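You operate a simulated robot arm through the tools that you are given. There is no shell and no other tool. Be economical: measure what you need, move in short steps, check, and stop when the job is done.

Carry out the task below with a simulated two-armed robot. There is one attempt and no reset: what you move stays moved.

Task
Take the teal hand brush and put it on the blue cart top. Put the black rag on the top blue jack cart tray. Fetch the seals box and set it on the soak stand top. Close the door end drawer. Take the drain cup and put it on the door end of the coil bench. The order is free. Set down upright: drain cup.

It is judged by the outcome, as a careful person would: the job done as asked, and still so three seconds after it is handed in. It fails if anything else is knocked over, pushed out of place, dropped, spilled or broken. A push-on lid holds only when it is set on centred and level and pressed home; a screw cap is set on level and turned clockwise until tight.

Robot
Two 6-joint arms with two-finger grippers on one trunk, on a base that drives. Base frame: it is fixed to the floor where the robot stands at the start and does not move with it; the origin is under the middle of the robot, x ahead of it, y to its left, z up. Readings come in mm, degrees, newtons and seconds.
The left shoulder is at the start at [60, 143, 850], the right one opposite. With the tool pointing down near the work surface each hand reaches from about 180 to 580 mm from the robot's upright axis, wherever it stands, measured 20 degrees to its own side. Places, roughly: black rag (9x8x6 cm) [-100, -1300, 600]; blue cart top [3600, 2200, 800]; door end drawer [400, -3800, 700]; door end of the coil bench [8600, -4100, 800]; drain cup [6500, -4000, 250]; seals box [500, -1500, 750]; soak stand top [-600, -4000, 900]; teal hand brush (11x5x7 cm) [500, 100, 900]; top blue jack cart tray [-100, -1500, 900]. Payload 2.45 kg a hand.
Tool frame (each hand has its own): the origin (TCP) lies between the finger pads and is the grasp point; the fingertips stand 26 mm ahead of it; z points along the fingers, y is the line along which they close. The gripper opens to 96 mm. The gripper's body begins 69 mm behind the TCP.
Orientation is told as [roll, pitch, yaw] about the base's x, y, z axes, in that order, counted from this pose: with the fingers straight down and closing along the base's y, the tool's x points along the base's -x, its y along +y and its z along -z.

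Tools
- The arms move only by the tool play_rows. It takes "left_rows", "right_rows" or both (then of equal length, played together; a hand with none holds still); each is a list of rows, each a list of 3 entries, a list of its own where there are three numbers: the shift along the tool's x, y, z in mm, then the turn, a rotation vector about the tool's x, y, z in degrees, then the gripper command, from -1 (fully open) to 1 (shut), values between in proportion. In form: [[[dx, dy, dz], [wx, wy, wz], grip], ...]. A call has 1 to 10 rows; each row is the pose to reach, as a shift and turn from the pose commanded when the call began, along the tool's axes at that moment. Rows are played at 5 a second. More than 50 mm and 8.6 degrees between two rows, or a gripper value outside its range, and nothing of the call is played. A pose out of reach is approached as far as the arm can. The call stops where the force on the tool passes 40 N (or 10 N more than at its start, if that is more) or the arm is blocked; 0.2 s more then pass. Each finger halts on what it meets, pressing with about 26 N; the grip force reading is that of the motor and also rises with nothing between the fingers. The clock runs only during rows and for 0.2 s after the last one: add rows that repeat a pose to give the fingers time. The reply holds the time, the measured pose of the TCP, the force on the tool along the base axes, the opening and the grip force, in the units named above and with some noise, with the torque about the TCP (base axes, N m) and any sound that the robot's microphone picked up.
- Cameras (640 x 400 px; columns grow to the right, rows downward): "scene" is now at [136.1, 20.6, 1455.8]; the picture's right is [0.24, -0.97, -0.00], its down [-0.72, -0.18, -0.68] and it looks along [0.66, 0.16, -0.74] (base axes); focal length 282 px, centre (320, 200). "left" rides on the left gripper at [82, -3, -98] in its tool frame; the picture's right is [0.04, 1.00, 0.00], its down [-0.73, 0.03, -0.68] and it looks along [-0.68, 0.03, 0.73] (tool axes); focal length 256 px, centre (320, 200). "right" rides on the right gripper at [82, 3, -98] in its tool frame; the picture's right is [-0.04, 1.00, 0.00], its down [-0.73, -0.03, -0.68] and it looks along [-0.68, -0.03, 0.73] (tool axes); focal length 256 px, centre (320, 200). There is no depth. A picture from a camera that has moved, and an enlarged one, comes with that camera's place and axes in the base frame and with its lens.
- snapshot(camera): a new picture of that camera. The clock stands still meanwhile.
- lift_body(by): slides the trunk up (or, below 0, down) by that many mm; the arms and the scene camera ride with it, the base frame stays. It gives what a move gives, with no picture.
- steer(legs): drives the robot by 1 to 6 legs, each [ahead, turn to the left] in mm and degrees, along the robot's own axes; the way and the turn of a leg run together, so that a leg with both is an arc; at most 1500 mm and 180 degrees a leg. The arms and the cameras ride along, it lands a little off, and it stops where it bumps. It gives what a move gives.
- turn_head(pan, tilt): turns the head with the scene camera to pan (to the left, within 86 degrees either way) and tilt (down, from -29 to 69), counted from straight ahead of the robot. It gives what a move gives.
- close_up(camera, box): a new picture of the part [left, top, right, bottom] of that camera's present view, enlarged. The clock stands still meanwhile.
- hand_in(): hands the job in; it is judged then, once.

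Go step by step. Nothing tells you exact positions but the pictures and the camera data: compare them with the known pose of the tool, close in by small moves and look again before you grip or let go. The budget is 165 turns and 130 pictures, counting those below and the enlarged ones. Unless the task says otherwise, let go and move clear before handing in, and close with one line.

The tools are called after "Call:" as a command line: name --argument value ..., lists and objects as JSON in quotes. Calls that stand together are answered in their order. play_rows: Moves the arms, as the interface text tells. Its arguments: {"type":"object","properties":{"left_rows":{"type":"array","items":{"type":"array"}},"right_rows":{"type":"array","items":{"type":"array"}}},"required":[]} The other tools are called the same way: lift_body (by) slides the trunk up or down; steer (legs) drives the base; turn_head (pan, tilt) turns the head that bears the scene camera; snapshot (camera) takes a picture; close_up (camera, box) takes an enlarged picture of a part of a camera's view; hand_in () hands the job in.

At the start:

```text
time: 0.0
left_eef_pos: [496.8, 359.2, 1106.5]
left_ee_rot: [-0.1, -0.1, -0.1]
left_contact_force: [-0.4, -0.4, 0.2]
left_torque: [0.0, -0.04, 0.01]
left_opening: 96.2
left_gripper_force: 0.2
right_eef_pos: [432.4, -62.3, 1159.5]
right_ee_rot: [0.0, -0.1, 0.1]
right_contact_force: [0.1, -0.2, 0.5]
right_torque: [0.01, 0.01, 0.0]
right_opening: 96.1
right_gripper_force: 0.0
trunk travel left (down, up): [-475.0, 115.0]
robot x, y, heading: [1.3, 1.0, 0.1]
head pan, tilt: [13.8, 47.4]
```

scene: 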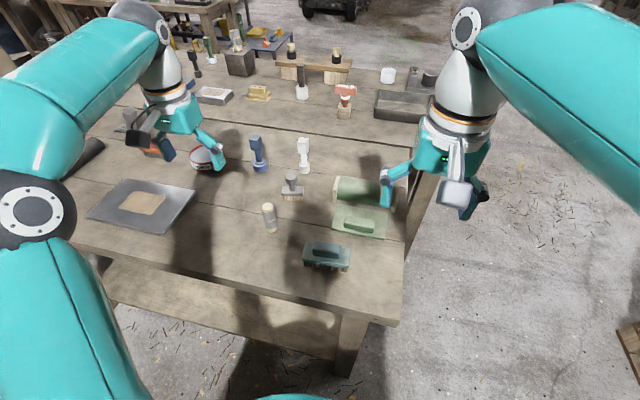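
right: 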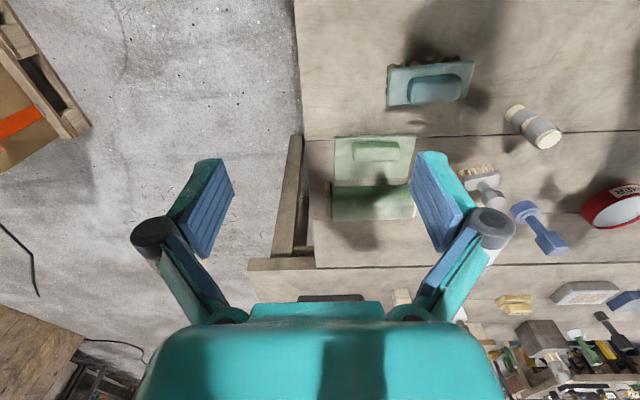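
left: 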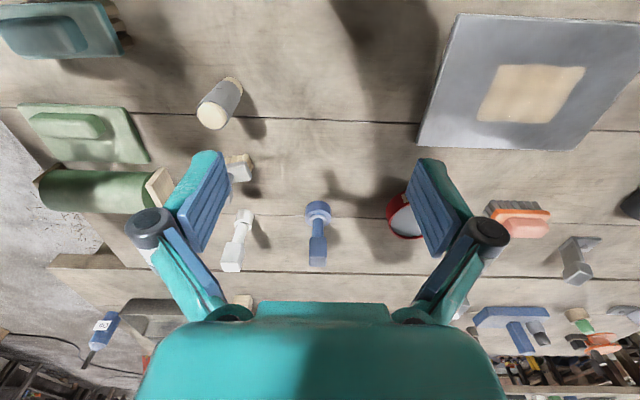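

The teal brush lies on the near bench around [470, 90, 890]. I'll look closer at it and take a look around first.

Call:
close_up --camera "right" --box '[320, 20, 580, 180]'

Call:
close_up --camera "scene" --box '[240, 160, 420, 300]'

Call:
turn_head --pan -70 --tilt 25

Call:
snapshot --camera "scene"

Call:
turn_head --pan 30 --tilt 10

Call:
snapshot --camera "scene"

```text
2.46 times, centred on (450, 100) of right
camera zoom: at [351.0, -57.8, 1258.0], right [0.04, 1.0, 0.0], down [0.73, -0.03, 0.68], along [0.68, -0.03, -0.73], focal length 630 px, centre (0, 446)
```

zoom: 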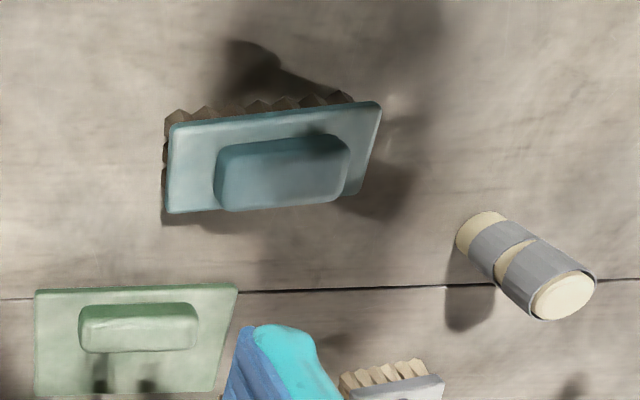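

```text
2.86 times, centred on (330, 230) of scene
camera zoom: at [136.1, 20.6, 1455.8], right [0.24, -0.97, 0.0], down [-0.72, -0.18, -0.68], along [0.66, 0.16, -0.74], focal length 805 px, centre (291, 114)
```

zoom: 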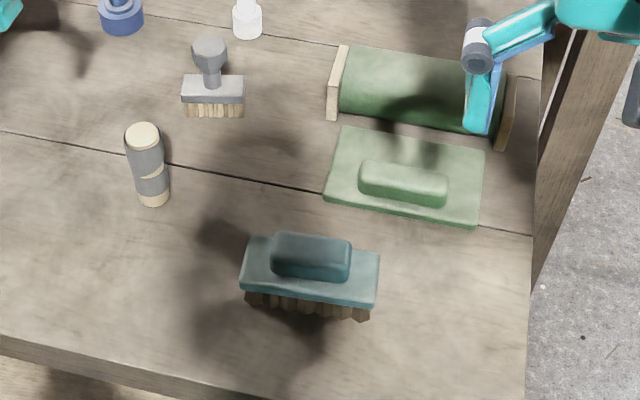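

```text
time: 1.6
left_eef_pos: [497.4, 359.5, 1107.4]
left_ee_rot: [0.0, 0.0, -0.1]
left_contact_force: [0.7, 0.3, 0.6]
left_torque: [-0.02, 0.01, -0.01]
left_opening: 96.1
left_gripper_force: 0.0
right_eef_pos: [432.5, -62.1, 1160.1]
right_ee_rot: [0.0, -0.1, 0.1]
right_contact_force: [-0.7, 0.3, 0.1]
right_torque: [-0.03, 0.01, 0.03]
right_opening: 96.1
right_gripper_force: 0.0
trunk travel left (down, up): [-475.0, 115.0]
robot x, y, heading: [-3.3, 0.8, -0.0]
head pan, tilt: [-70.0, 25.0]
```

```text
124 pictures are left
camera scene: at [90.7, -84.9, 1489.8], right [-0.94, -0.34, 0.0], down [-0.15, 0.4, -0.91], along [0.31, -0.85, -0.42], focal length 282 px, centre (320, 200)
```

scene: 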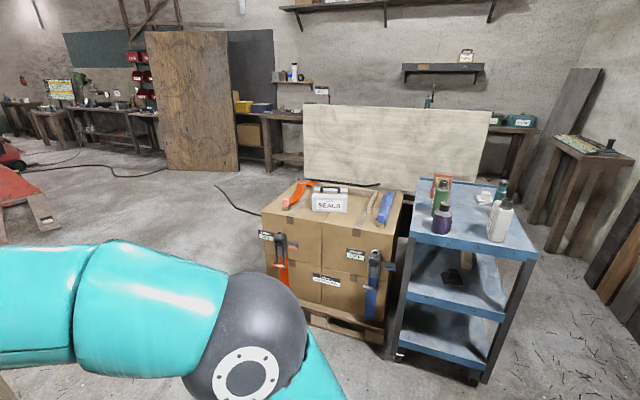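

```text
time: 3.3
left_eef_pos: [498.1, 359.4, 1106.9]
left_ee_rot: [0.0, -0.2, -0.2]
left_contact_force: [-0.4, -0.6, -0.7]
left_torque: [0.03, 0.02, 0.0]
left_opening: 96.0
left_gripper_force: 0.0
right_eef_pos: [432.9, -61.7, 1160.6]
right_ee_rot: [0.0, -0.1, 0.2]
right_contact_force: [0.2, 0.1, 0.2]
right_torque: [0.0, -0.01, 0.01]
right_opening: 96.1
right_gripper_force: 0.0
trunk travel left (down, up): [-475.0, 115.0]
robot x, y, heading: [-1.2, -2.7, -0.0]
head pan, tilt: [30.0, 10.0]
```

```text
123 pictures are left
camera scene: at [139.6, 48.1, 1514.1], right [0.5, -0.87, 0.0], down [-0.15, -0.09, -0.98], along [0.85, 0.49, -0.17], focal length 282 px, centre (320, 200)
```

scene: 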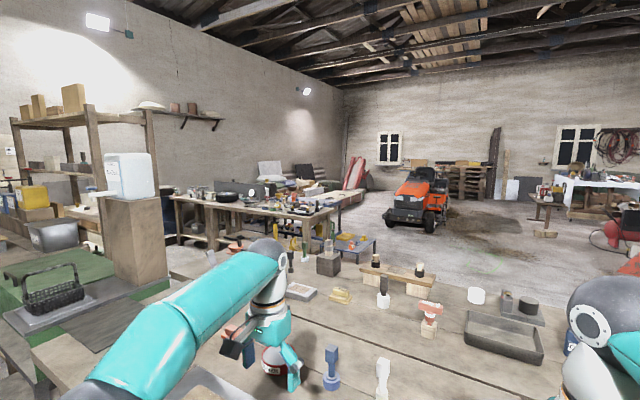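

Triangulating gives the brush handle top at about [478, 87, 912], with its long axis about 6° off base y. I'll bring the left hand over it, turned to close across the short side, and move the right hand aside.

Call:
play_rows --left_rows '[[[2, -27, 0], [0, 0, 8.4], -1], [[4, -54, 0], [0, 0, 16.8], -1], [[6, -81, 0], [0, 0, 25.2], -1], [[8, -108, 0], [0, 0, 33.6], -1], [[10, -136, 15], [0, 0, 42], -1], [[12, -163, 30], [0, 0, 50.4], -1], [[15, -190, 45], [0, 0, 58.8], -1], [[18, -218, 60], [0, 0, 67.2], -1], [[20, -245, 75], [0, 0, 75.6], -1], [[21, -273, 90], [0, 0, 84], -1]]' --right_rows '[[[0, -20, 0], [0, 0, 0], -1], [[0, -40, 0], [0, 0, 0], -1], [[0, -60, 0], [0, 0, 0], -1], [[0, -80, 0], [0, 0, 0], -1], [[0, -100, 0], [0, 0, 0], -1], [[0, -120, 0], [0, 0, 0], -1], [[0, -140, 0], [0, 0, 0], -1], [[0, -160, 0], [0, 0, 0], -1], [[0, -180, 0], [0, 0, 0], -1], [[0, -180, 0], [0, 0, 0], -1]]'

Call:
snapshot --camera "left"

Call:
turn_head --pan 0 --tilt 45

Call:
snapshot --camera "scene"

```text
time: 5.5
left_eef_pos: [478.1, 85.6, 1018.1]
left_ee_rot: [0.1, 0.0, -84.4]
left_contact_force: [0.4, 0.3, 0.5]
left_torque: [0.06, 0.03, 0.01]
left_opening: 95.9
left_gripper_force: 0.0
right_eef_pos: [433.2, -241.0, 1159.7]
right_ee_rot: [0.0, -0.1, 0.1]
right_contact_force: [-0.4, 0.2, -0.8]
right_torque: [0.04, -0.03, 0.0]
right_opening: 95.9
right_gripper_force: 0.1
trunk travel left (down, up): [-475.0, 115.0]
robot x, y, heading: [-4.2, -1.4, 0.0]
head pan, tilt: [30.0, 10.0]
```

```text
122 pictures are left
camera left: at [465.5, 166.4, 1118.3], right [0.99, 0.14, 0.0], down [0.1, -0.73, 0.68], along [0.1, -0.67, -0.73], focal length 256 px, centre (320, 200)
```

left: 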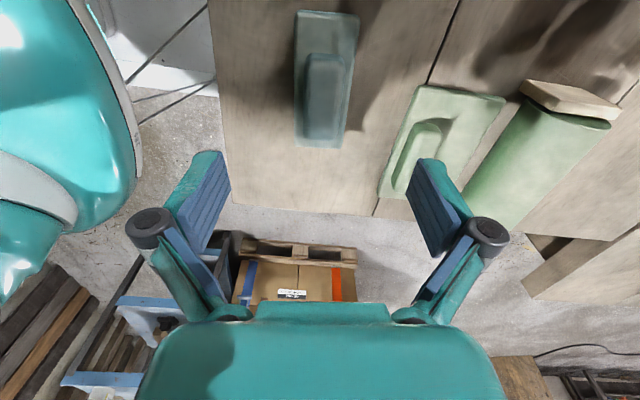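

```text
time: 6.5
left_eef_pos: [476.8, 86.3, 1018.4]
left_ee_rot: [0.1, -0.1, -84.1]
left_contact_force: [0.3, -0.8, -0.5]
left_torque: [0.02, -0.01, 0.0]
left_opening: 95.7
left_gripper_force: 0.1
right_eef_pos: [433.7, -242.3, 1162.5]
right_ee_rot: [0.0, -0.1, 0.1]
right_contact_force: [-0.1, 0.1, 0.8]
right_torque: [-0.01, 0.0, -0.01]
right_opening: 95.7
right_gripper_force: 0.0
trunk travel left (down, up): [-475.0, 115.0]
robot x, y, heading: [-1.1, -0.6, -0.2]
head pan, tilt: [0.0, 45.0]
```

```text
121 pictures are left
camera scene: at [140.3, 1.7, 1459.2], right [0.0, -1.0, 0.0], down [-0.71, 0.0, -0.71], along [0.71, 0.0, -0.71], focal length 282 px, centre (320, 200)
```

scene: 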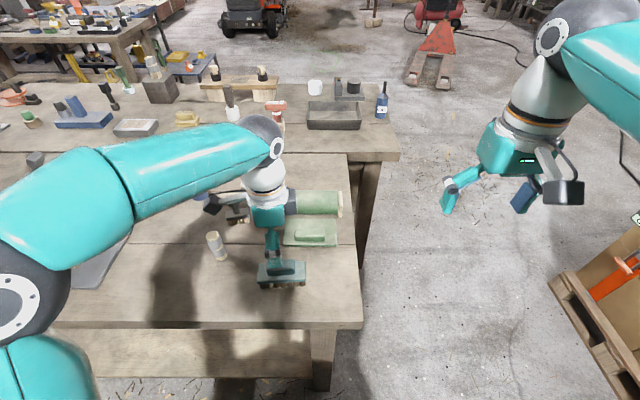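

The brush sits under the hand, within 2–3 mm. I'll go down to the plate, close on its sides and lift a little.

Call:
play_rows --left_rows '[[[0, 2, 40], [0, 0, 0], -1], [[0, 2, 80], [0, 0, 0], -1], [[0, 2, 110], [0, 0, 0], -1], [[0, 2, 130], [0, 0, 0], -1], [[0, 2, 130], [0, 0, 0], -0.2], [[0, 2, 130], [0, 0, 0], 0.4], [[0, 2, 130], [0, 0, 0], 1], [[0, 2, 130], [0, 0, 0], 1], [[0, 2, 130], [0, 0, 0], 1]]'

Call:
snapshot --camera "left"

```text
time: 8.5
left_eef_pos: [479.3, 87.2, 887.5]
left_ee_rot: [0.1, -0.2, -84.1]
left_contact_force: [0.0, 0.6, 0.6]
left_torque: [0.02, 0.02, 0.01]
left_opening: 46.4
left_gripper_force: 25.6
right_eef_pos: [432.7, -242.5, 1161.3]
right_ee_rot: [0.0, -0.1, 0.1]
right_contact_force: [-0.1, -0.4, -0.1]
right_torque: [0.04, -0.01, 0.01]
right_opening: 96.1
right_gripper_force: 0.0
trunk travel left (down, up): [-475.0, 115.0]
robot x, y, heading: [1.0, -3.0, -0.1]
head pan, tilt: [0.0, 45.0]
```

```text
120 pictures are left
camera left: at [467.7, 167.5, 988.0], right [0.99, 0.14, 0.0], down [0.1, -0.73, 0.68], along [0.1, -0.67, -0.73], focal length 256 px, centre (320, 200)
```

left: 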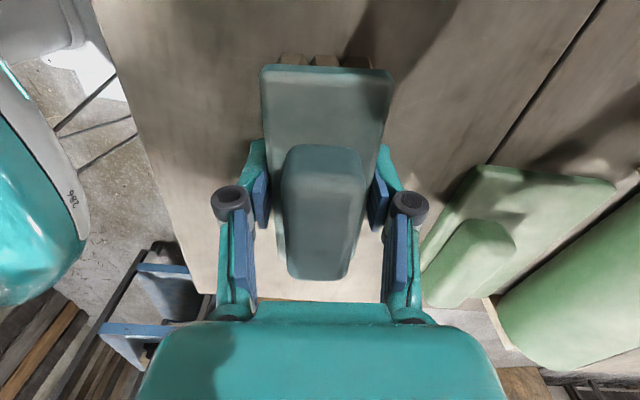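

The brush is gripped (46 mm). I'll lift it and tuck both hands in, then look at the way to the right and ahead.

Call:
play_rows --left_rows '[[[0, 0, -40], [0, 0, 0], 1], [[0, 0, -80], [0, 0, 0], 1], [[0, 0, -120], [0, 0, 0], 1], [[0, 0, -160], [0, 0, 0], 1], [[0, 0, -200], [0, 0, 0], 1], [[30, -40, -200], [0, 0, 0], 1], [[60, -80, -200], [0, 0, 0], 1], [[90, -120, -200], [0, 0, 0], 1], [[90, -130, -200], [0, 0, 0], 1]]' --right_rows '[[[20, 0, 0], [0, 0, 0], -1], [[40, 0, 0], [0, 0, 0], -1], [[60, 0, 0], [0, 0, 0], -1], [[80, 0, 0], [0, 0, 0], -1], [[90, 0, 0], [0, 0, 0], -1], [[90, 0, 0], [0, 0, 0], -1], [[90, 20, 0], [0, 0, 0], -1], [[90, 40, 0], [0, 0, 0], -1], [[90, 40, 0], [0, 0, 0], -1]]'

Call:
turn_head --pan -25 --tilt 25

Call:
snapshot --camera "scene"

Call:
turn_head --pan -80 --tilt 50

Call:
snapshot --camera "scene"

```text
time: 10.5
left_eef_pos: [339.5, 163.8, 1087.1]
left_ee_rot: [0.1, -0.1, -84.1]
left_contact_force: [0.8, -0.8, -1.1]
left_torque: [-0.04, 0.0, 0.01]
left_opening: 46.3
left_gripper_force: 25.9
right_eef_pos: [342.9, -201.9, 1160.4]
right_ee_rot: [0.0, 0.0, 0.0]
right_contact_force: [0.8, -0.2, -0.8]
right_torque: [0.01, 0.0, 0.01]
right_opening: 95.8
right_gripper_force: 0.1
trunk travel left (down, up): [-475.0, 115.0]
robot x, y, heading: [0.8, -2.7, 0.1]
head pan, tilt: [0.0, 45.0]
```

```text
time: 11.4
left_eef_pos: [338.4, 163.3, 1086.2]
left_ee_rot: [0.1, -0.1, -84.0]
left_contact_force: [-0.1, 0.5, -1.5]
left_torque: [-0.02, -0.02, 0.03]
left_opening: 46.2
left_gripper_force: 26.4
right_eef_pos: [341.9, -202.2, 1160.9]
right_ee_rot: [0.1, -0.1, 0.1]
right_contact_force: [-0.7, -0.1, 0.2]
right_torque: [-0.06, -0.02, -0.03]
right_opening: 96.1
right_gripper_force: 0.1
trunk travel left (down, up): [-475.0, 115.0]
robot x, y, heading: [-2.1, -2.2, 0.0]
head pan, tilt: [-25.0, 25.0]
```

```text
119 pictures are left
camera scene: at [142.4, -37.1, 1489.7], right [-0.42, -0.91, 0.0], down [-0.38, 0.18, -0.91], along [0.82, -0.38, -0.42], focal length 282 px, centre (320, 200)
```

scene: 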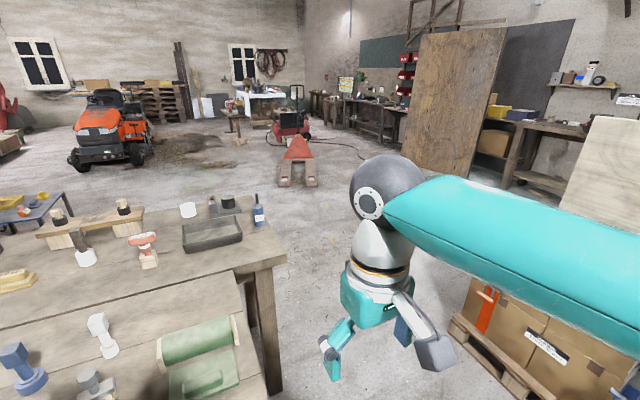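

```text
time: 12.7
left_eef_pos: [338.1, 162.8, 1087.3]
left_ee_rot: [0.1, -0.1, -84.2]
left_contact_force: [0.4, -0.3, -1.7]
left_torque: [0.01, 0.0, 0.0]
left_opening: 46.2
left_gripper_force: 26.1
right_eef_pos: [342.7, -200.5, 1160.5]
right_ee_rot: [0.0, -0.2, 0.1]
right_contact_force: [-0.6, 0.3, 0.5]
right_torque: [-0.01, -0.02, 0.0]
right_opening: 96.2
right_gripper_force: 0.1
trunk travel left (down, up): [-475.0, 115.0]
robot x, y, heading: [-1.6, 2.0, -0.1]
head pan, tilt: [-80.0, 50.0]
```

```text
118 pictures are left
camera scene: at [72.2, -74.2, 1452.3], right [-0.98, -0.17, 0.0], down [-0.13, 0.75, -0.64], along [0.11, -0.63, -0.77], focal length 282 px, centre (320, 200)
```

scene: 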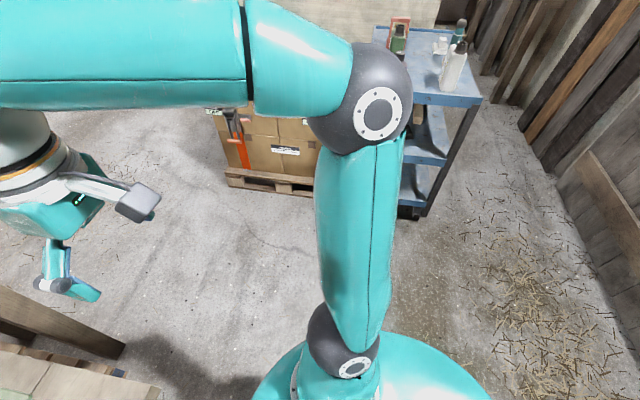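

The corridor between the bench (right edge at y≈-60 to -280) and the pallet (y≈-1200) is free. I'll drive down its middle at y≈-710 and then ahead.

Call:
steer --legs '[[0, -90], [710, 0], [0, 90], [1400, 0]]'

Call:
turn_head --pan 45 --tilt 20

Call:
snapshot --camera "scene"

Call:
turn_head --pan 0 --tilt 20

Call:
snapshot --camera "scene"

```text
time: 17.0
left_eef_pos: [184.8, -332.0, 1087.7]
left_ee_rot: [0.2, 0.0, -170.2]
left_contact_force: [-0.1, 0.2, -2.1]
left_torque: [-0.01, -0.06, 0.01]
left_opening: 46.3
left_gripper_force: 25.2
right_eef_pos: [-178.1, -362.7, 1160.2]
right_ee_rot: [0.3, 0.0, -85.9]
right_contact_force: [-2.3, -0.7, -0.2]
right_torque: [0.03, -0.01, 0.02]
right_opening: 96.0
right_gripper_force: 0.1
trunk travel left (down, up): [-475.0, 115.0]
robot x, y, heading: [40.5, 1.4, -86.9]
head pan, tilt: [-80.0, 50.0]
stopped in leg 1: the robot was blocked; the commanded pose is now the measured one
```

```text
time: 19.0
left_eef_pos: [187.8, -332.5, 1088.1]
left_ee_rot: [0.1, -0.1, -170.2]
left_contact_force: [0.3, -0.4, -0.6]
left_torque: [-0.01, -0.01, 0.01]
left_opening: 46.2
left_gripper_force: 26.0
right_eef_pos: [-176.2, -360.1, 1160.9]
right_ee_rot: [0.0, 0.1, -85.9]
right_contact_force: [0.3, -0.3, 0.4]
right_torque: [0.0, 0.04, 0.01]
right_opening: 95.8
right_gripper_force: 0.0
trunk travel left (down, up): [-475.0, 115.0]
robot x, y, heading: [43.4, -0.9, -86.5]
head pan, tilt: [45.0, 20.0]
```

```text
117 pictures are left
camera scene: at [114.4, -121.9, 1497.8], right [-0.66, -0.75, 0.0], down [-0.26, 0.23, -0.94], along [0.7, -0.62, -0.34], focal length 282 px, centre (320, 200)
```

scene: 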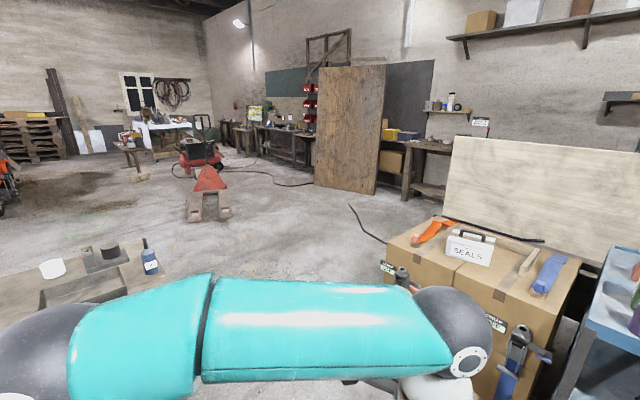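

```text
time: 20.1
left_eef_pos: [187.0, -331.3, 1087.9]
left_ee_rot: [0.0, 0.0, -170.1]
left_contact_force: [-0.4, 0.7, -0.8]
left_torque: [-0.01, -0.01, -0.01]
left_opening: 46.2
left_gripper_force: 25.8
right_eef_pos: [-174.1, -361.6, 1160.9]
right_ee_rot: [0.0, 0.0, -85.9]
right_contact_force: [-0.4, 0.2, 0.0]
right_torque: [-0.02, 0.0, -0.01]
right_opening: 95.9
right_gripper_force: 0.1
trunk travel left (down, up): [-475.0, 115.0]
robot x, y, heading: [43.4, -0.6, -86.7]
head pan, tilt: [0.0, 20.0]
```

```text
116 pictures are left
camera scene: at [50.5, -153.0, 1497.8], right [-1.0, -0.06, 0.0], down [-0.02, 0.34, -0.94], along [0.06, -0.94, -0.34], focal length 282 px, centre (320, 200)
```

scene: 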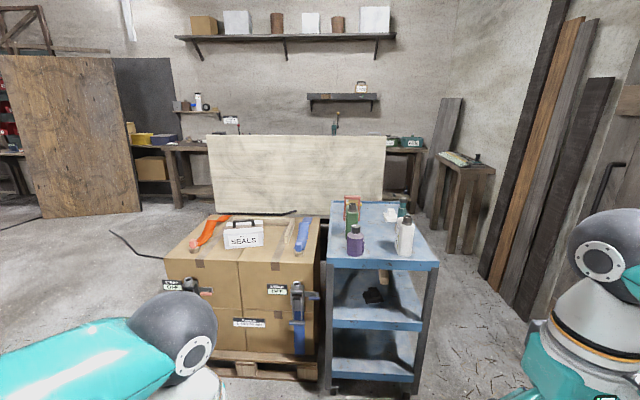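

The turn was blocked 3° short of its end. I'll look down on the left side, where the bench is, to see what touched.

Call:
turn_head --pan 80 --tilt 55

Call:
snapshot --camera "scene"

Call:
snapshot --camera "left"

```text
time: 21.7
left_eef_pos: [187.3, -332.4, 1087.4]
left_ee_rot: [0.0, -0.1, -170.2]
left_contact_force: [0.3, -0.8, -0.9]
left_torque: [-0.03, 0.0, -0.03]
left_opening: 46.3
left_gripper_force: 26.3
right_eef_pos: [-175.4, -360.7, 1161.0]
right_ee_rot: [0.0, 0.1, -85.9]
right_contact_force: [-0.3, -0.2, -0.4]
right_torque: [0.02, 0.03, 0.03]
right_opening: 96.0
right_gripper_force: 0.1
trunk travel left (down, up): [-475.0, 115.0]
robot x, y, heading: [42.5, 0.3, -86.6]
head pan, tilt: [80.0, 55.0]
```

```text
115 pictures are left
camera scene: at [116.4, -68.3, 1445.8], right [-0.12, -0.99, 0.0], down [-0.81, 0.09, -0.57], along [0.57, -0.07, -0.82], focal length 282 px, centre (320, 200)
```

scene: 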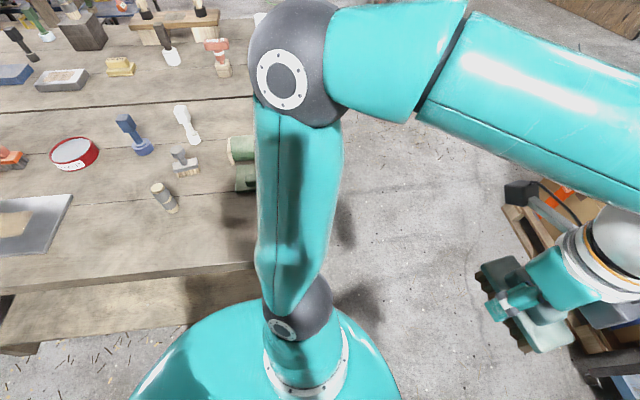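

```text
114 pictures are left
camera left: at [267.1, -314.6, 1188.0], right [0.21, -0.98, 0.0], down [-0.72, -0.15, 0.68], along [-0.66, -0.14, -0.73], focal length 256 px, centre (320, 200)
```

left: 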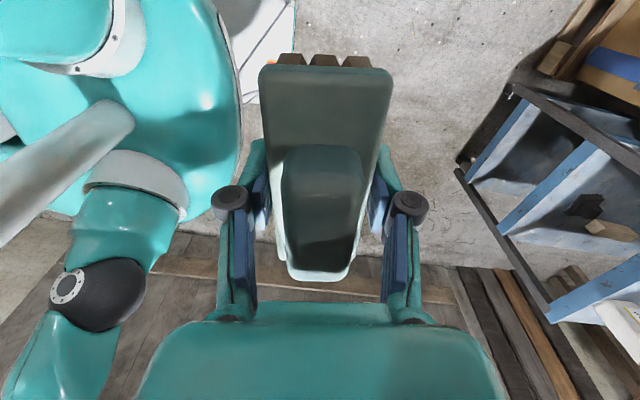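

The bench items are unmoved. I'll check the right side and the rear.

Call:
turn_head --pan -84 --tilt 35

Call:
snapshot --camera "scene"

```text
time: 24.2
left_eef_pos: [188.1, -331.4, 1087.5]
left_ee_rot: [0.1, -0.1, -170.2]
left_contact_force: [-0.4, -0.7, -0.8]
left_torque: [-0.04, 0.01, 0.04]
left_opening: 46.2
left_gripper_force: 26.1
right_eef_pos: [-176.8, -360.6, 1161.0]
right_ee_rot: [-0.1, 0.0, -85.9]
right_contact_force: [0.3, 0.8, -0.3]
right_torque: [0.0, 0.0, -0.02]
right_opening: 95.8
right_gripper_force: 0.0
trunk travel left (down, up): [-475.0, 115.0]
robot x, y, heading: [43.2, -4.5, -86.3]
head pan, tilt: [-84.0, 35.0]
```

```text
113 pictures are left
camera scene: at [-42.1, -74.5, 1474.0], right [-0.16, 0.99, 0.0], down [0.57, 0.09, -0.82], along [-0.81, -0.13, -0.57], focal length 282 px, centre (320, 200)
```

scene: 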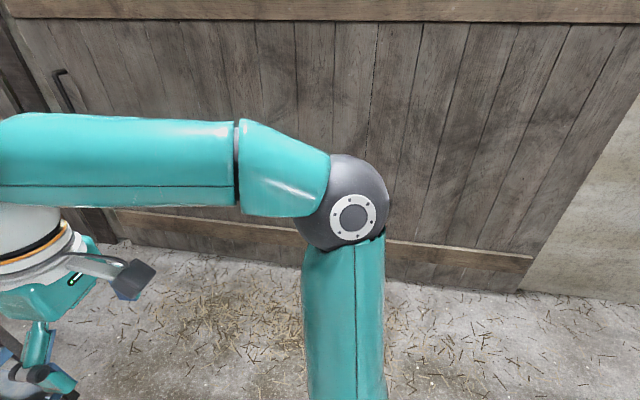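

Nothing is near on the right; the contact was probably behind, at the base's rear. I'll drive on ahead, away from it.

Call:
steer --legs '[[700, 0]]'

```text
time: 28.1
left_eef_pos: [235.9, -1038.5, 1088.2]
left_ee_rot: [0.1, -0.2, -169.6]
left_contact_force: [-0.8, -0.4, -1.3]
left_torque: [0.03, -0.03, 0.0]
left_opening: 46.4
left_gripper_force: 26.3
right_eef_pos: [-127.9, -1071.5, 1160.5]
right_ee_rot: [0.0, 0.0, -85.2]
right_contact_force: [0.9, 0.0, 0.5]
right_torque: [-0.01, 0.03, 0.03]
right_opening: 95.9
right_gripper_force: 0.0
trunk travel left (down, up): [-475.0, 115.0]
robot x, y, heading: [89.8, -709.7, -85.7]
head pan, tilt: [-84.0, 35.0]
```

I'm in the corridor now. I'll turn back to heading 0 and drive ahead, then look for the blue cart.

Call:
steer --legs '[[0, 85.7], [1500, 0]]'

Call:
turn_head --pan 45 --tilt 20

Call:
snapshot --camera "scene"

```text
time: 32.8
left_eef_pos: [427.5, -578.2, 1087.7]
left_ee_rot: [0.1, -0.2, -82.9]
left_contact_force: [-0.6, 0.8, -0.6]
left_torque: [-0.07, 0.02, 0.0]
left_opening: 46.4
left_gripper_force: 25.6
right_eef_pos: [439.0, -944.3, 1162.6]
right_ee_rot: [-0.1, 0.0, 1.0]
right_contact_force: [0.8, -0.5, -0.1]
right_torque: [-0.09, -0.03, 0.01]
right_opening: 96.2
right_gripper_force: 0.1
trunk travel left (down, up): [-475.0, 115.0]
robot x, y, heading: [89.6, -757.2, -0.1]
head pan, tilt: [-84.0, 35.0]
stopped in leg 1: the robot was blocked; the commanded pose is now the measured one
```

```text
time: 34.9
left_eef_pos: [427.4, -582.4, 1088.9]
left_ee_rot: [0.1, -0.2, -83.1]
left_contact_force: [0.4, 0.0, -2.5]
left_torque: [0.0, 0.0, 0.01]
left_opening: 46.4
left_gripper_force: 26.4
right_eef_pos: [437.9, -946.3, 1161.7]
right_ee_rot: [0.0, -0.1, 1.1]
right_contact_force: [-0.8, -0.7, -0.2]
right_torque: [0.01, 0.02, 0.02]
right_opening: 96.0
right_gripper_force: 0.0
trunk travel left (down, up): [-475.0, 115.0]
robot x, y, heading: [88.0, -755.2, -0.1]
head pan, tilt: [45.0, 20.0]
```

```text
112 pictures are left
camera scene: at [215.4, -686.4, 1497.9], right [0.7, -0.71, 0.0], down [-0.24, -0.24, -0.94], along [0.67, 0.66, -0.34], focal length 282 px, centre (320, 200)
```

scene: 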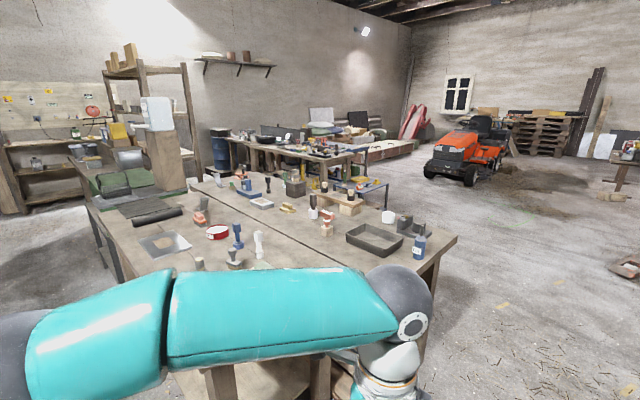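

The turn is done. A low blue table shows behind the bench, but the stated place points to about pixel (340,146). I'll enlarge there.

Call:
close_up --camera "scene" --box '[220, 90, 420, 215]'

```text
3.20 times, centred on (320, 152) of scene
camera zoom: at [215.4, -686.4, 1497.9], right [0.7, -0.71, 0.0], down [-0.24, -0.24, -0.94], along [0.67, 0.66, -0.34], focal length 902 px, centre (320, 352)
```

zoom: 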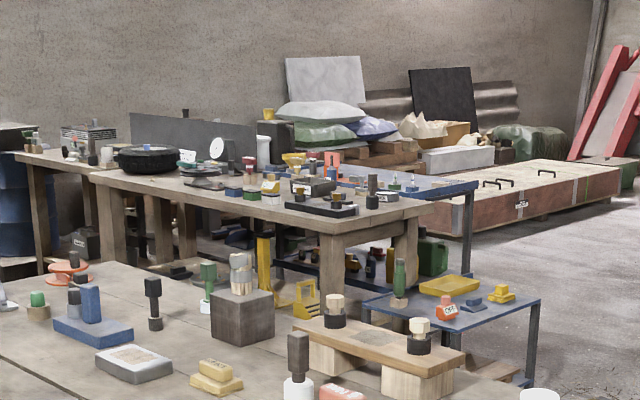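

The blue cart stands behind the long bench, its near right corner at about [3730, 1750]. I'll drive past the first bench, then diagonally to about (3750, 790) and face +y.

Call:
steer --legs '[[1500, 0], [350, 0], [0, 40], [1200, 0], [1200, 0], [0, 50]]'

Call:
turn_head --pan 0 --tilt 30

Call:
snapshot --camera "scene"

```text
time: 60.4
left_eef_pos: [3590.2, 1081.9, 1088.1]
left_ee_rot: [0.1, -0.1, 7.2]
left_contact_force: [0.7, 0.5, -1.7]
left_torque: [-0.03, 0.03, -0.02]
left_opening: 46.6
left_gripper_force: 25.8
right_eef_pos: [3954.2, 1093.5, 1162.6]
right_ee_rot: [-0.1, 0.0, 91.4]
right_contact_force: [1.4, -0.2, -0.6]
right_torque: [0.0, 0.0, 0.02]
right_opening: 96.2
right_gripper_force: 0.0
trunk travel left (down, up): [-475.0, 115.0]
robot x, y, heading: [3792.2, 744.7, 89.6]
head pan, tilt: [45.0, 20.0]
```

```text
time: 61.5
left_eef_pos: [3589.9, 1080.6, 1090.4]
left_ee_rot: [0.1, -0.1, 7.3]
left_contact_force: [-0.1, 0.7, -1.3]
left_torque: [0.01, -0.01, 0.01]
left_opening: 46.2
left_gripper_force: 26.0
right_eef_pos: [3955.4, 1093.4, 1162.6]
right_ee_rot: [0.0, -0.1, 91.4]
right_contact_force: [-0.6, -0.4, 0.2]
right_torque: [0.01, 0.05, 0.0]
right_opening: 96.2
right_gripper_force: 0.0
trunk travel left (down, up): [-475.0, 115.0]
robot x, y, heading: [3788.7, 744.1, 89.5]
head pan, tilt: [0.0, 30.0]
```

```text
110 pictures are left
camera scene: at [3790.3, 897.4, 1481.8], right [1.0, -0.01, 0.0], down [0.0, -0.5, -0.87], along [0.0, 0.87, -0.5], focal length 282 px, centre (320, 200)
```

scene: 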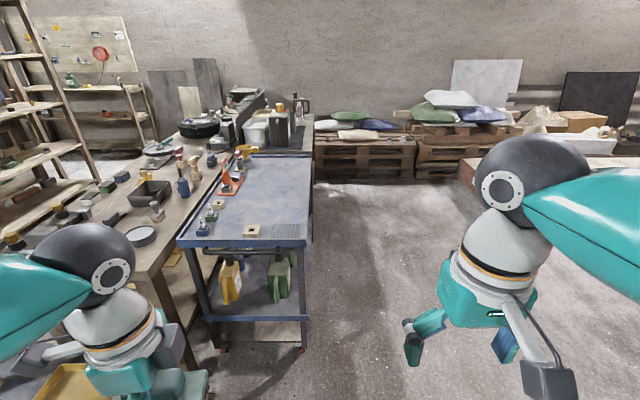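

The cart top spans x≈3250–3745 and y≈1750–2690, with a clear patch past the small cream item. I'll drive closer with a small shift to the left.

Call:
steer --legs '[[0, 12.5], [600, 0], [0, -12]]'

Call:
turn_head --pan 10 --tilt 40

Call:
snapshot --camera "scene"

```text
time: 66.7
left_eef_pos: [3453.2, 1659.0, 1089.6]
left_ee_rot: [0.2, -0.1, 8.1]
left_contact_force: [0.5, -0.8, -0.9]
left_torque: [-0.03, 0.02, 0.03]
left_opening: 46.1
left_gripper_force: 25.6
right_eef_pos: [3818.3, 1679.0, 1162.1]
right_ee_rot: [0.0, 0.0, 92.4]
right_contact_force: [0.0, 0.6, -0.1]
right_torque: [0.0, 0.03, 0.0]
right_opening: 96.0
right_gripper_force: 0.1
trunk travel left (down, up): [-475.0, 115.0]
robot x, y, heading: [3652.6, 1327.1, 90.7]
head pan, tilt: [0.0, 30.0]
```

```text
time: 67.4
left_eef_pos: [3453.9, 1659.5, 1089.2]
left_ee_rot: [0.1, -0.2, 8.3]
left_contact_force: [-1.1, -1.0, -1.3]
left_torque: [0.01, -0.01, 0.01]
left_opening: 46.2
left_gripper_force: 25.7
right_eef_pos: [3817.8, 1679.4, 1163.0]
right_ee_rot: [-0.1, -0.1, 92.5]
right_contact_force: [0.1, 0.4, -0.3]
right_torque: [-0.03, -0.01, 0.02]
right_opening: 96.1
right_gripper_force: 0.1
trunk travel left (down, up): [-475.0, 115.0]
robot x, y, heading: [3655.5, 1330.1, 91.0]
head pan, tilt: [10.0, 40.0]
```

```text
109 pictures are left
camera scene: at [3635.2, 1472.6, 1466.5], right [0.98, 0.19, 0.0], down [0.12, -0.63, -0.77], along [-0.14, 0.75, -0.64], focal length 282 px, centre (320, 200)
```

scene: 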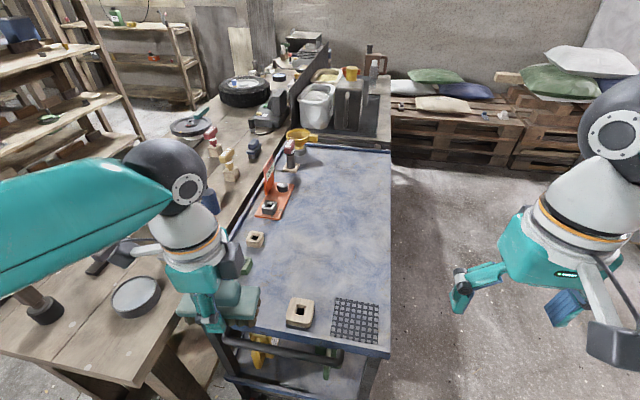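

I'll close the remaining 50 mm and carry the brush over the clear patch at about [3590, 1935].

Call:
steer --legs '[[50, 0]]'

Call:
play_rows --left_rows '[[[-24, 29, 0], [0, 0, 0], 1], [[-48, 58, 0], [0, 0, 0], 1], [[-72, 87, 0], [0, 0, 0], 1], [[-96, 116, 0], [0, 0, 0], 1], [[-120, 145, 20], [0, 0, 0], 1], [[-144, 174, 50], [0, 0, 0], 1], [[-168, 203, 90], [0, 0, 0], 1], [[-168, 203, 130], [0, 0, 0], 1], [[-168, 203, 170], [0, 0, 0], 1]]'

Call:
snapshot --camera "scene"

Call:
snapshot --camera "left"

```text
time: 68.3
left_eef_pos: [3452.2, 1713.5, 1088.2]
left_ee_rot: [-0.1, -0.1, 8.3]
left_contact_force: [0.4, 1.1, -1.6]
left_torque: [-0.07, -0.01, -0.01]
left_opening: 46.4
left_gripper_force: 26.1
right_eef_pos: [3816.6, 1732.1, 1161.9]
right_ee_rot: [0.1, 0.1, 92.4]
right_contact_force: [0.1, 0.4, -0.7]
right_torque: [-0.06, 0.0, 0.02]
right_opening: 95.9
right_gripper_force: 0.0
trunk travel left (down, up): [-475.0, 115.0]
robot x, y, heading: [3650.5, 1378.9, 90.9]
head pan, tilt: [10.0, 40.0]
```

```text
refused: row 7 steps farther than a row can; nothing moved
```

```text
108 pictures are left
camera scene: at [3634.5, 1527.2, 1466.0], right [0.98, 0.19, 0.0], down [0.12, -0.63, -0.76], along [-0.14, 0.75, -0.65], focal length 282 px, centre (320, 200)
```

scene: 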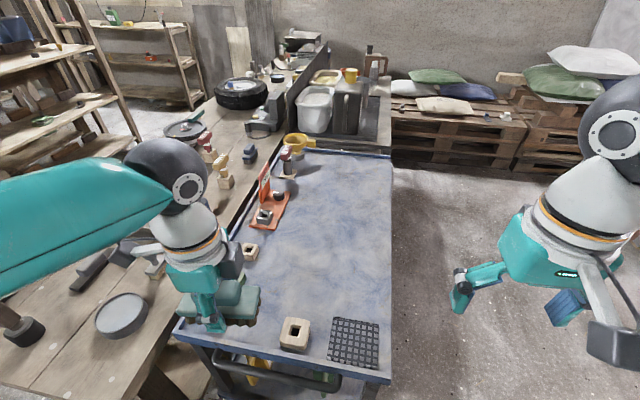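

```text
107 pictures are left
camera left: at [3371.9, 1697.6, 1189.2], right [-0.18, 0.98, 0.0], down [0.72, 0.14, 0.68], along [0.67, 0.12, -0.73], focal length 256 px, centre (320, 200)
```

left: 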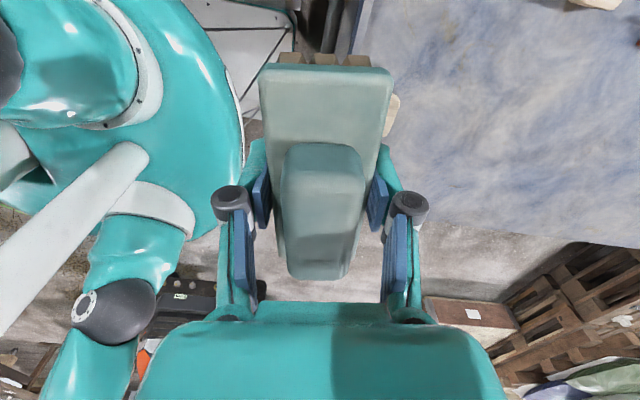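

One row was too long; I'll replay it with smaller steps.

Call:
play_rows --left_rows '[[[-24, 29, 0], [0, 0, 0], 1], [[-48, 58, 0], [0, 0, 0], 1], [[-72, 87, 0], [0, 0, 0], 1], [[-96, 116, 0], [0, 0, 0], 1], [[-120, 145, 15], [0, 0, 0], 1], [[-144, 174, 40], [0, 0, 0], 1], [[-168, 203, 70], [0, 0, 0], 1], [[-168, 203, 110], [0, 0, 0], 1], [[-168, 203, 150], [0, 0, 0], 1], [[-168, 203, 180], [0, 0, 0], 1]]'

Call:
snapshot --camera "scene"

Call:
snapshot --camera "left"

```text
time: 70.5
left_eef_pos: [3591.5, 1936.2, 910.1]
left_ee_rot: [0.0, -0.1, 8.2]
left_contact_force: [0.2, 0.1, -0.8]
left_torque: [-0.02, 0.0, -0.01]
left_opening: 46.0
left_gripper_force: 26.3
right_eef_pos: [3817.6, 1729.5, 1163.4]
right_ee_rot: [0.1, 0.0, 92.5]
right_contact_force: [0.4, 0.0, -0.4]
right_torque: [0.01, 0.03, 0.03]
right_opening: 96.1
right_gripper_force: 0.0
trunk travel left (down, up): [-475.0, 115.0]
robot x, y, heading: [3651.4, 1377.0, 90.9]
head pan, tilt: [10.0, 40.0]
```

```text
106 pictures are left
camera scene: at [3634.7, 1524.6, 1466.4], right [0.98, 0.19, 0.0], down [0.12, -0.63, -0.77], along [-0.14, 0.75, -0.64], focal length 282 px, centre (320, 200)
```

scene: 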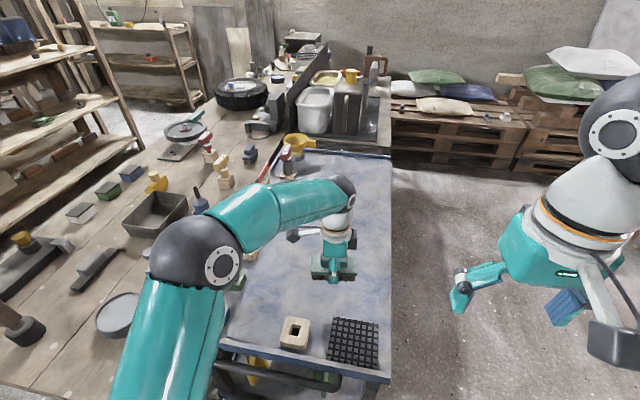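

```text
105 pictures are left
camera left: at [3510.3, 1920.7, 1011.4], right [-0.18, 0.98, 0.0], down [0.72, 0.13, 0.68], along [0.67, 0.12, -0.73], focal length 256 px, centre (320, 200)
```

left: 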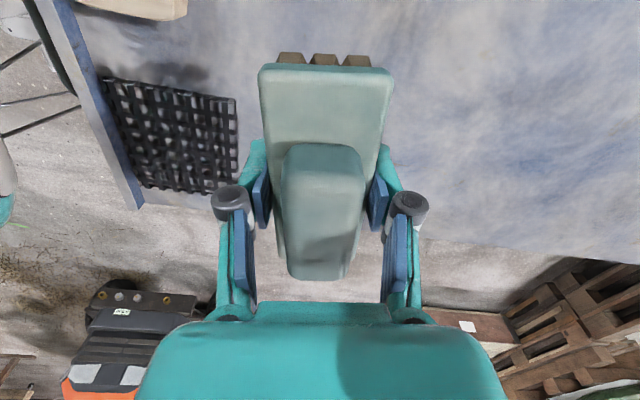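

The patch under the brush is free. I'll go down slowly until it touches.

Call:
play_rows --left_rows '[[[0, 0, 20], [0, 0, 0], 1], [[0, 0, 40], [0, 0, 0], 1], [[0, 0, 48], [0, 0, 0], 1], [[0, 0, 54], [0, 0, 0], 1], [[0, 0, 58], [0, 0, 0], 1], [[0, 0, 62], [0, 0, 0], 1]]'

Call:
close_up --camera "scene" --box '[240, 200, 400, 300]'

```text
time: 71.9
left_eef_pos: [3588.7, 1933.6, 848.8]
left_ee_rot: [0.1, 0.0, 8.2]
left_contact_force: [-0.5, -0.1, -0.5]
left_torque: [-0.01, 0.02, 0.05]
left_opening: 46.3
left_gripper_force: 26.0
right_eef_pos: [3816.6, 1730.5, 1161.7]
right_ee_rot: [0.0, -0.1, 92.4]
right_contact_force: [0.5, 0.7, 0.9]
right_torque: [0.03, 0.0, 0.0]
right_opening: 96.0
right_gripper_force: 0.0
trunk travel left (down, up): [-475.0, 115.0]
robot x, y, heading: [3654.3, 1377.6, 90.9]
head pan, tilt: [10.0, 40.0]
```

```text
4.00 times, centred on (320, 250) of scene
camera zoom: at [3634.6, 1524.4, 1466.4], right [0.98, 0.19, 0.0], down [0.12, -0.63, -0.77], along [-0.14, 0.75, -0.64], focal length 1127 px, centre (320, 0)
```

zoom: 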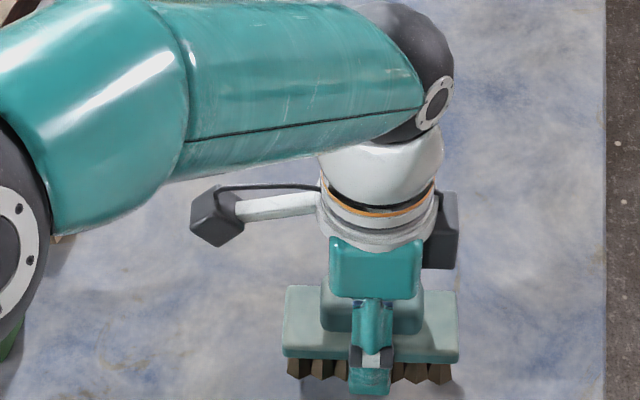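

Call:
play_rows --left_rows '[[[0, 0, 3], [0, 0, 0], 1], [[0, 0, 6], [0, 0, 0], 1], [[0, 0, 9], [0, 0, 0], 1], [[0, 0, 12], [0, 0, 0], 1], [[0, 0, 15], [0, 0, 0], 1], [[0, 0, 18], [0, 0, 0], 1], [[0, 0, 21], [0, 0, 0], 1], [[0, 0, 24], [0, 0, 0], 1]]'

```text
time: 73.7
left_eef_pos: [3589.5, 1936.1, 827.2]
left_ee_rot: [0.2, -0.1, 8.4]
left_contact_force: [0.7, -0.4, 9.1]
left_torque: [-0.27, 0.2, -0.05]
left_opening: 46.5
left_gripper_force: 26.1
right_eef_pos: [3817.1, 1729.0, 1163.5]
right_ee_rot: [0.0, -0.1, 92.4]
right_contact_force: [-0.2, -0.6, 0.2]
right_torque: [0.0, -0.01, 0.01]
right_opening: 96.4
right_gripper_force: 0.1
trunk travel left (down, up): [-475.0, 115.0]
robot x, y, heading: [3650.8, 1380.6, 90.7]
head pan, tilt: [10.0, 40.0]
```

There is light contact (9 N). A look before letting go.

Call:
close_up --camera "scene" --box '[240, 220, 400, 320]'

```text
4.00 times, centred on (320, 270) of scene
camera zoom: at [3634.9, 1523.1, 1466.8], right [0.98, 0.19, 0.0], down [0.12, -0.63, -0.77], along [-0.14, 0.75, -0.64], focal length 1127 px, centre (320, -80)
```

zoom: 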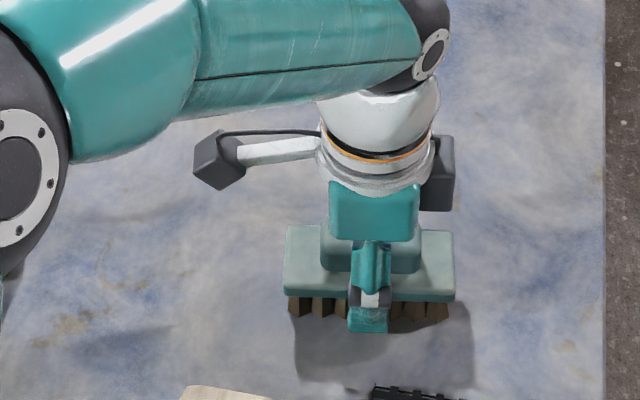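

The brush is resting on the top. I'll open to about 72 mm and lift away.

Call:
play_rows --left_rows '[[[0, 0, -1], [0, 0, 0], 0], [[0, 0, -1], [0, 0, 0], -0.5], [[0, 0, -1], [0, 0, 0], -0.5], [[0, 0, -1], [0, 0, 0], -0.5], [[0, 0, -30], [0, 0, 0], -0.5], [[0, 0, -75], [0, 0, 0], -0.5], [[0, 0, -120], [0, 0, 0], -0.5], [[0, 0, -165], [0, 0, 0], -0.5], [[0, 0, -210], [0, 0, 0], -1], [[0, 0, -255], [0, 0, 0], -1]]'

Call:
snapshot --camera "left"

```text
time: 75.9
left_eef_pos: [3590.0, 1936.5, 1081.0]
left_ee_rot: [0.0, 0.0, 8.2]
left_contact_force: [0.7, 0.1, 0.0]
left_torque: [-0.01, 0.0, -0.01]
left_opening: 96.1
left_gripper_force: 0.1
right_eef_pos: [3818.2, 1729.5, 1163.8]
right_ee_rot: [0.0, 0.0, 92.4]
right_contact_force: [-1.4, 0.1, 0.1]
right_torque: [-0.01, 0.03, 0.0]
right_opening: 95.9
right_gripper_force: 0.0
trunk travel left (down, up): [-475.0, 115.0]
robot x, y, heading: [3654.2, 1380.5, 90.9]
head pan, tilt: [10.0, 40.0]
```

```text
102 pictures are left
camera left: at [3510.0, 1920.6, 1181.2], right [-0.18, 0.98, 0.0], down [0.72, 0.13, 0.68], along [0.67, 0.12, -0.73], focal length 256 px, centre (320, 200)
```

left: 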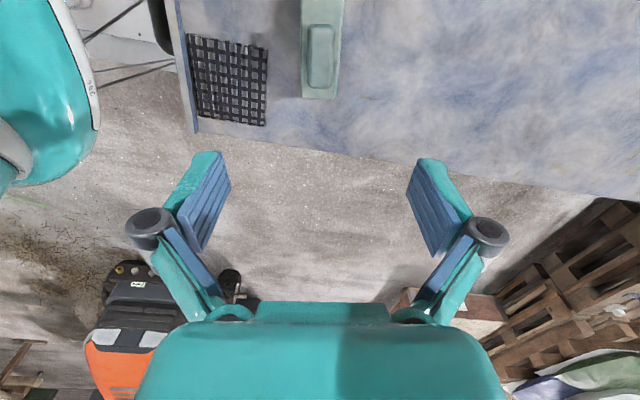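

The brush is placed. I'll pull the left hand back and turn it to neutral, back off from the cart and turn toward the cup's side of the hall.

Call:
play_rows --left_rows '[[[17, -20, 0], [0, 0, -8.2], -1], [[34, -40, 0], [0, 0, -16.4], -1], [[50, -61, 0], [0, 0, -24.6], -1], [[67, -81, 0], [0, 0, -32.8], -1], [[84, -101, 0], [0, 0, -41], -1], [[101, -122, 0], [0, 0, -49.2], -1], [[118, -142, 0], [0, 0, -57.4], -1], [[134, -162, 0], [0, 0, -65.6], -1], [[151, -183, 0], [0, 0, -73.8], -1], [[160, -203, 0], [0, 0, -82], -1]]'

Call:
steer --legs '[[-700, 0], [0, -75], [0, -75]]'

Call:
turn_head --pan 0 --tilt 20

Call:
snapshot --camera "scene"

```text
time: 78.1
left_eef_pos: [3461.0, 1710.5, 1077.8]
left_ee_rot: [0.0, -0.2, 90.4]
left_contact_force: [0.0, 0.4, 0.6]
left_torque: [0.02, 0.0, 0.01]
left_opening: 95.9
left_gripper_force: 0.0
right_eef_pos: [3815.9, 1729.6, 1163.7]
right_ee_rot: [0.0, 0.0, 92.5]
right_contact_force: [0.3, -0.4, 0.6]
right_torque: [-0.03, -0.01, 0.0]
right_opening: 95.9
right_gripper_force: 0.1
trunk travel left (down, up): [-475.0, 115.0]
robot x, y, heading: [3652.8, 1376.5, 90.7]
head pan, tilt: [10.0, 40.0]
```

```text
time: 86.9
left_eef_pos: [4004.7, 881.1, 1079.0]
left_ee_rot: [0.1, 0.0, -1.1]
left_contact_force: [-0.2, -0.6, -0.8]
left_torque: [0.01, 0.02, 0.03]
left_opening: 96.0
left_gripper_force: 0.1
right_eef_pos: [4014.6, 524.9, 1163.5]
right_ee_rot: [0.2, -0.1, 1.3]
right_contact_force: [1.0, -1.6, 0.1]
right_torque: [0.03, 0.03, 0.01]
right_opening: 96.2
right_gripper_force: 0.0
trunk travel left (down, up): [-475.0, 115.0]
robot x, y, heading: [3660.6, 743.1, -1.0]
head pan, tilt: [10.0, 40.0]
stopped in leg 3: the robot was blocked; the commanded pose is now the measured one
```

```text
time: 87.7
left_eef_pos: [4004.0, 883.7, 1078.1]
left_ee_rot: [0.0, -0.1, -1.0]
left_contact_force: [0.6, 0.1, 0.3]
left_torque: [0.0, 0.01, 0.01]
left_opening: 96.1
left_gripper_force: 0.1
right_eef_pos: [4013.6, 526.2, 1164.7]
right_ee_rot: [0.1, 0.0, 1.3]
right_contact_force: [0.0, -0.9, 0.3]
right_torque: [-0.03, 0.0, -0.01]
right_opening: 96.0
right_gripper_force: 0.1
trunk travel left (down, up): [-475.0, 115.0]
robot x, y, heading: [3662.9, 741.9, -1.2]
head pan, tilt: [0.0, 20.0]
```

```text
101 pictures are left
camera scene: at [3816.0, 741.8, 1497.8], right [-0.02, -1.0, 0.0], down [-0.34, 0.01, -0.94], along [0.94, -0.02, -0.34], focal length 282 px, centre (320, 200)
```

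scene: 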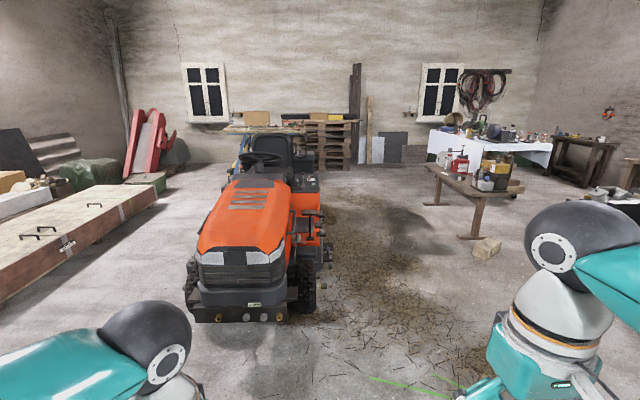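

The turn was blocked, likely the base's rear against the low blue table. I'll drive forward away from it, then finish the turn.

Call:
steer --legs '[[450, 0], [0, -30], [0, -30]]'

Call:
snapshot --camera "scene"

Call:
turn_head --pan -86 --tilt 25

Call:
snapshot --camera "scene"

```text
time: 93.7
left_eef_pos: [4403.6, 508.2, 1080.4]
left_ee_rot: [0.0, 0.0, -60.6]
left_contact_force: [0.3, 0.4, -0.8]
left_torque: [0.0, 0.0, 0.02]
left_opening: 95.8
left_gripper_force: 0.1
right_eef_pos: [4102.7, 318.4, 1163.4]
right_ee_rot: [0.1, 0.0, -58.4]
right_contact_force: [-0.9, -0.6, 1.0]
right_torque: [0.0, -0.01, 0.01]
right_opening: 96.0
right_gripper_force: 0.0
trunk travel left (down, up): [-475.0, 115.0]
robot x, y, heading: [4141.1, 745.3, -60.7]
head pan, tilt: [0.0, 20.0]
```

```text
100 pictures are left
camera scene: at [4212.5, 612.7, 1497.8], right [-0.87, -0.49, 0.0], down [-0.17, 0.3, -0.94], along [0.46, -0.82, -0.34], focal length 282 px, centre (320, 200)
```

scene: 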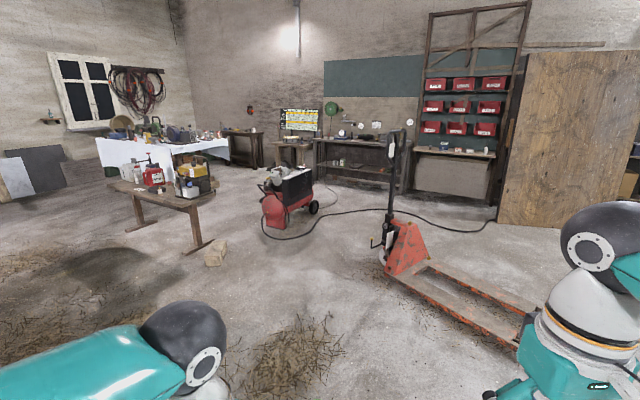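

```text
time: 95.3
left_eef_pos: [4405.3, 507.4, 1079.4]
left_ee_rot: [-0.1, -0.1, -60.6]
left_contact_force: [0.4, 1.0, 0.1]
left_torque: [-0.01, -0.02, 0.01]
left_opening: 95.9
left_gripper_force: 0.1
right_eef_pos: [4102.4, 319.0, 1165.6]
right_ee_rot: [0.0, 0.0, -58.3]
right_contact_force: [-0.9, 1.4, 0.8]
right_torque: [0.02, -0.03, 0.01]
right_opening: 96.0
right_gripper_force: 0.0
trunk travel left (down, up): [-475.0, 115.0]
robot x, y, heading: [4143.0, 745.7, -60.4]
head pan, tilt: [-85.9, 25.0]
```

```text
99 pictures are left
camera scene: at [4090.0, 643.6, 1489.8], right [-0.55, 0.84, 0.0], down [0.35, 0.23, -0.91], along [-0.76, -0.5, -0.42], focal length 282 px, centre (320, 200)
```

scene: 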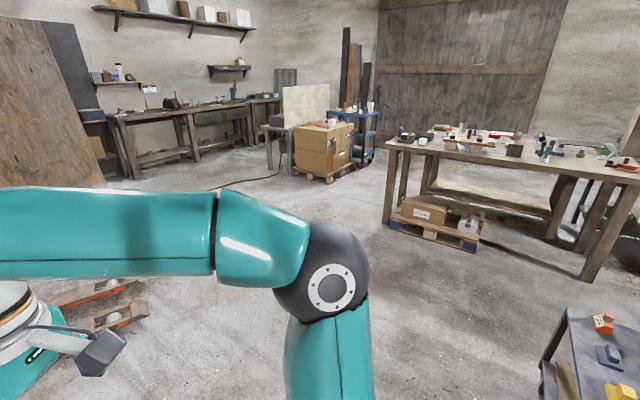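

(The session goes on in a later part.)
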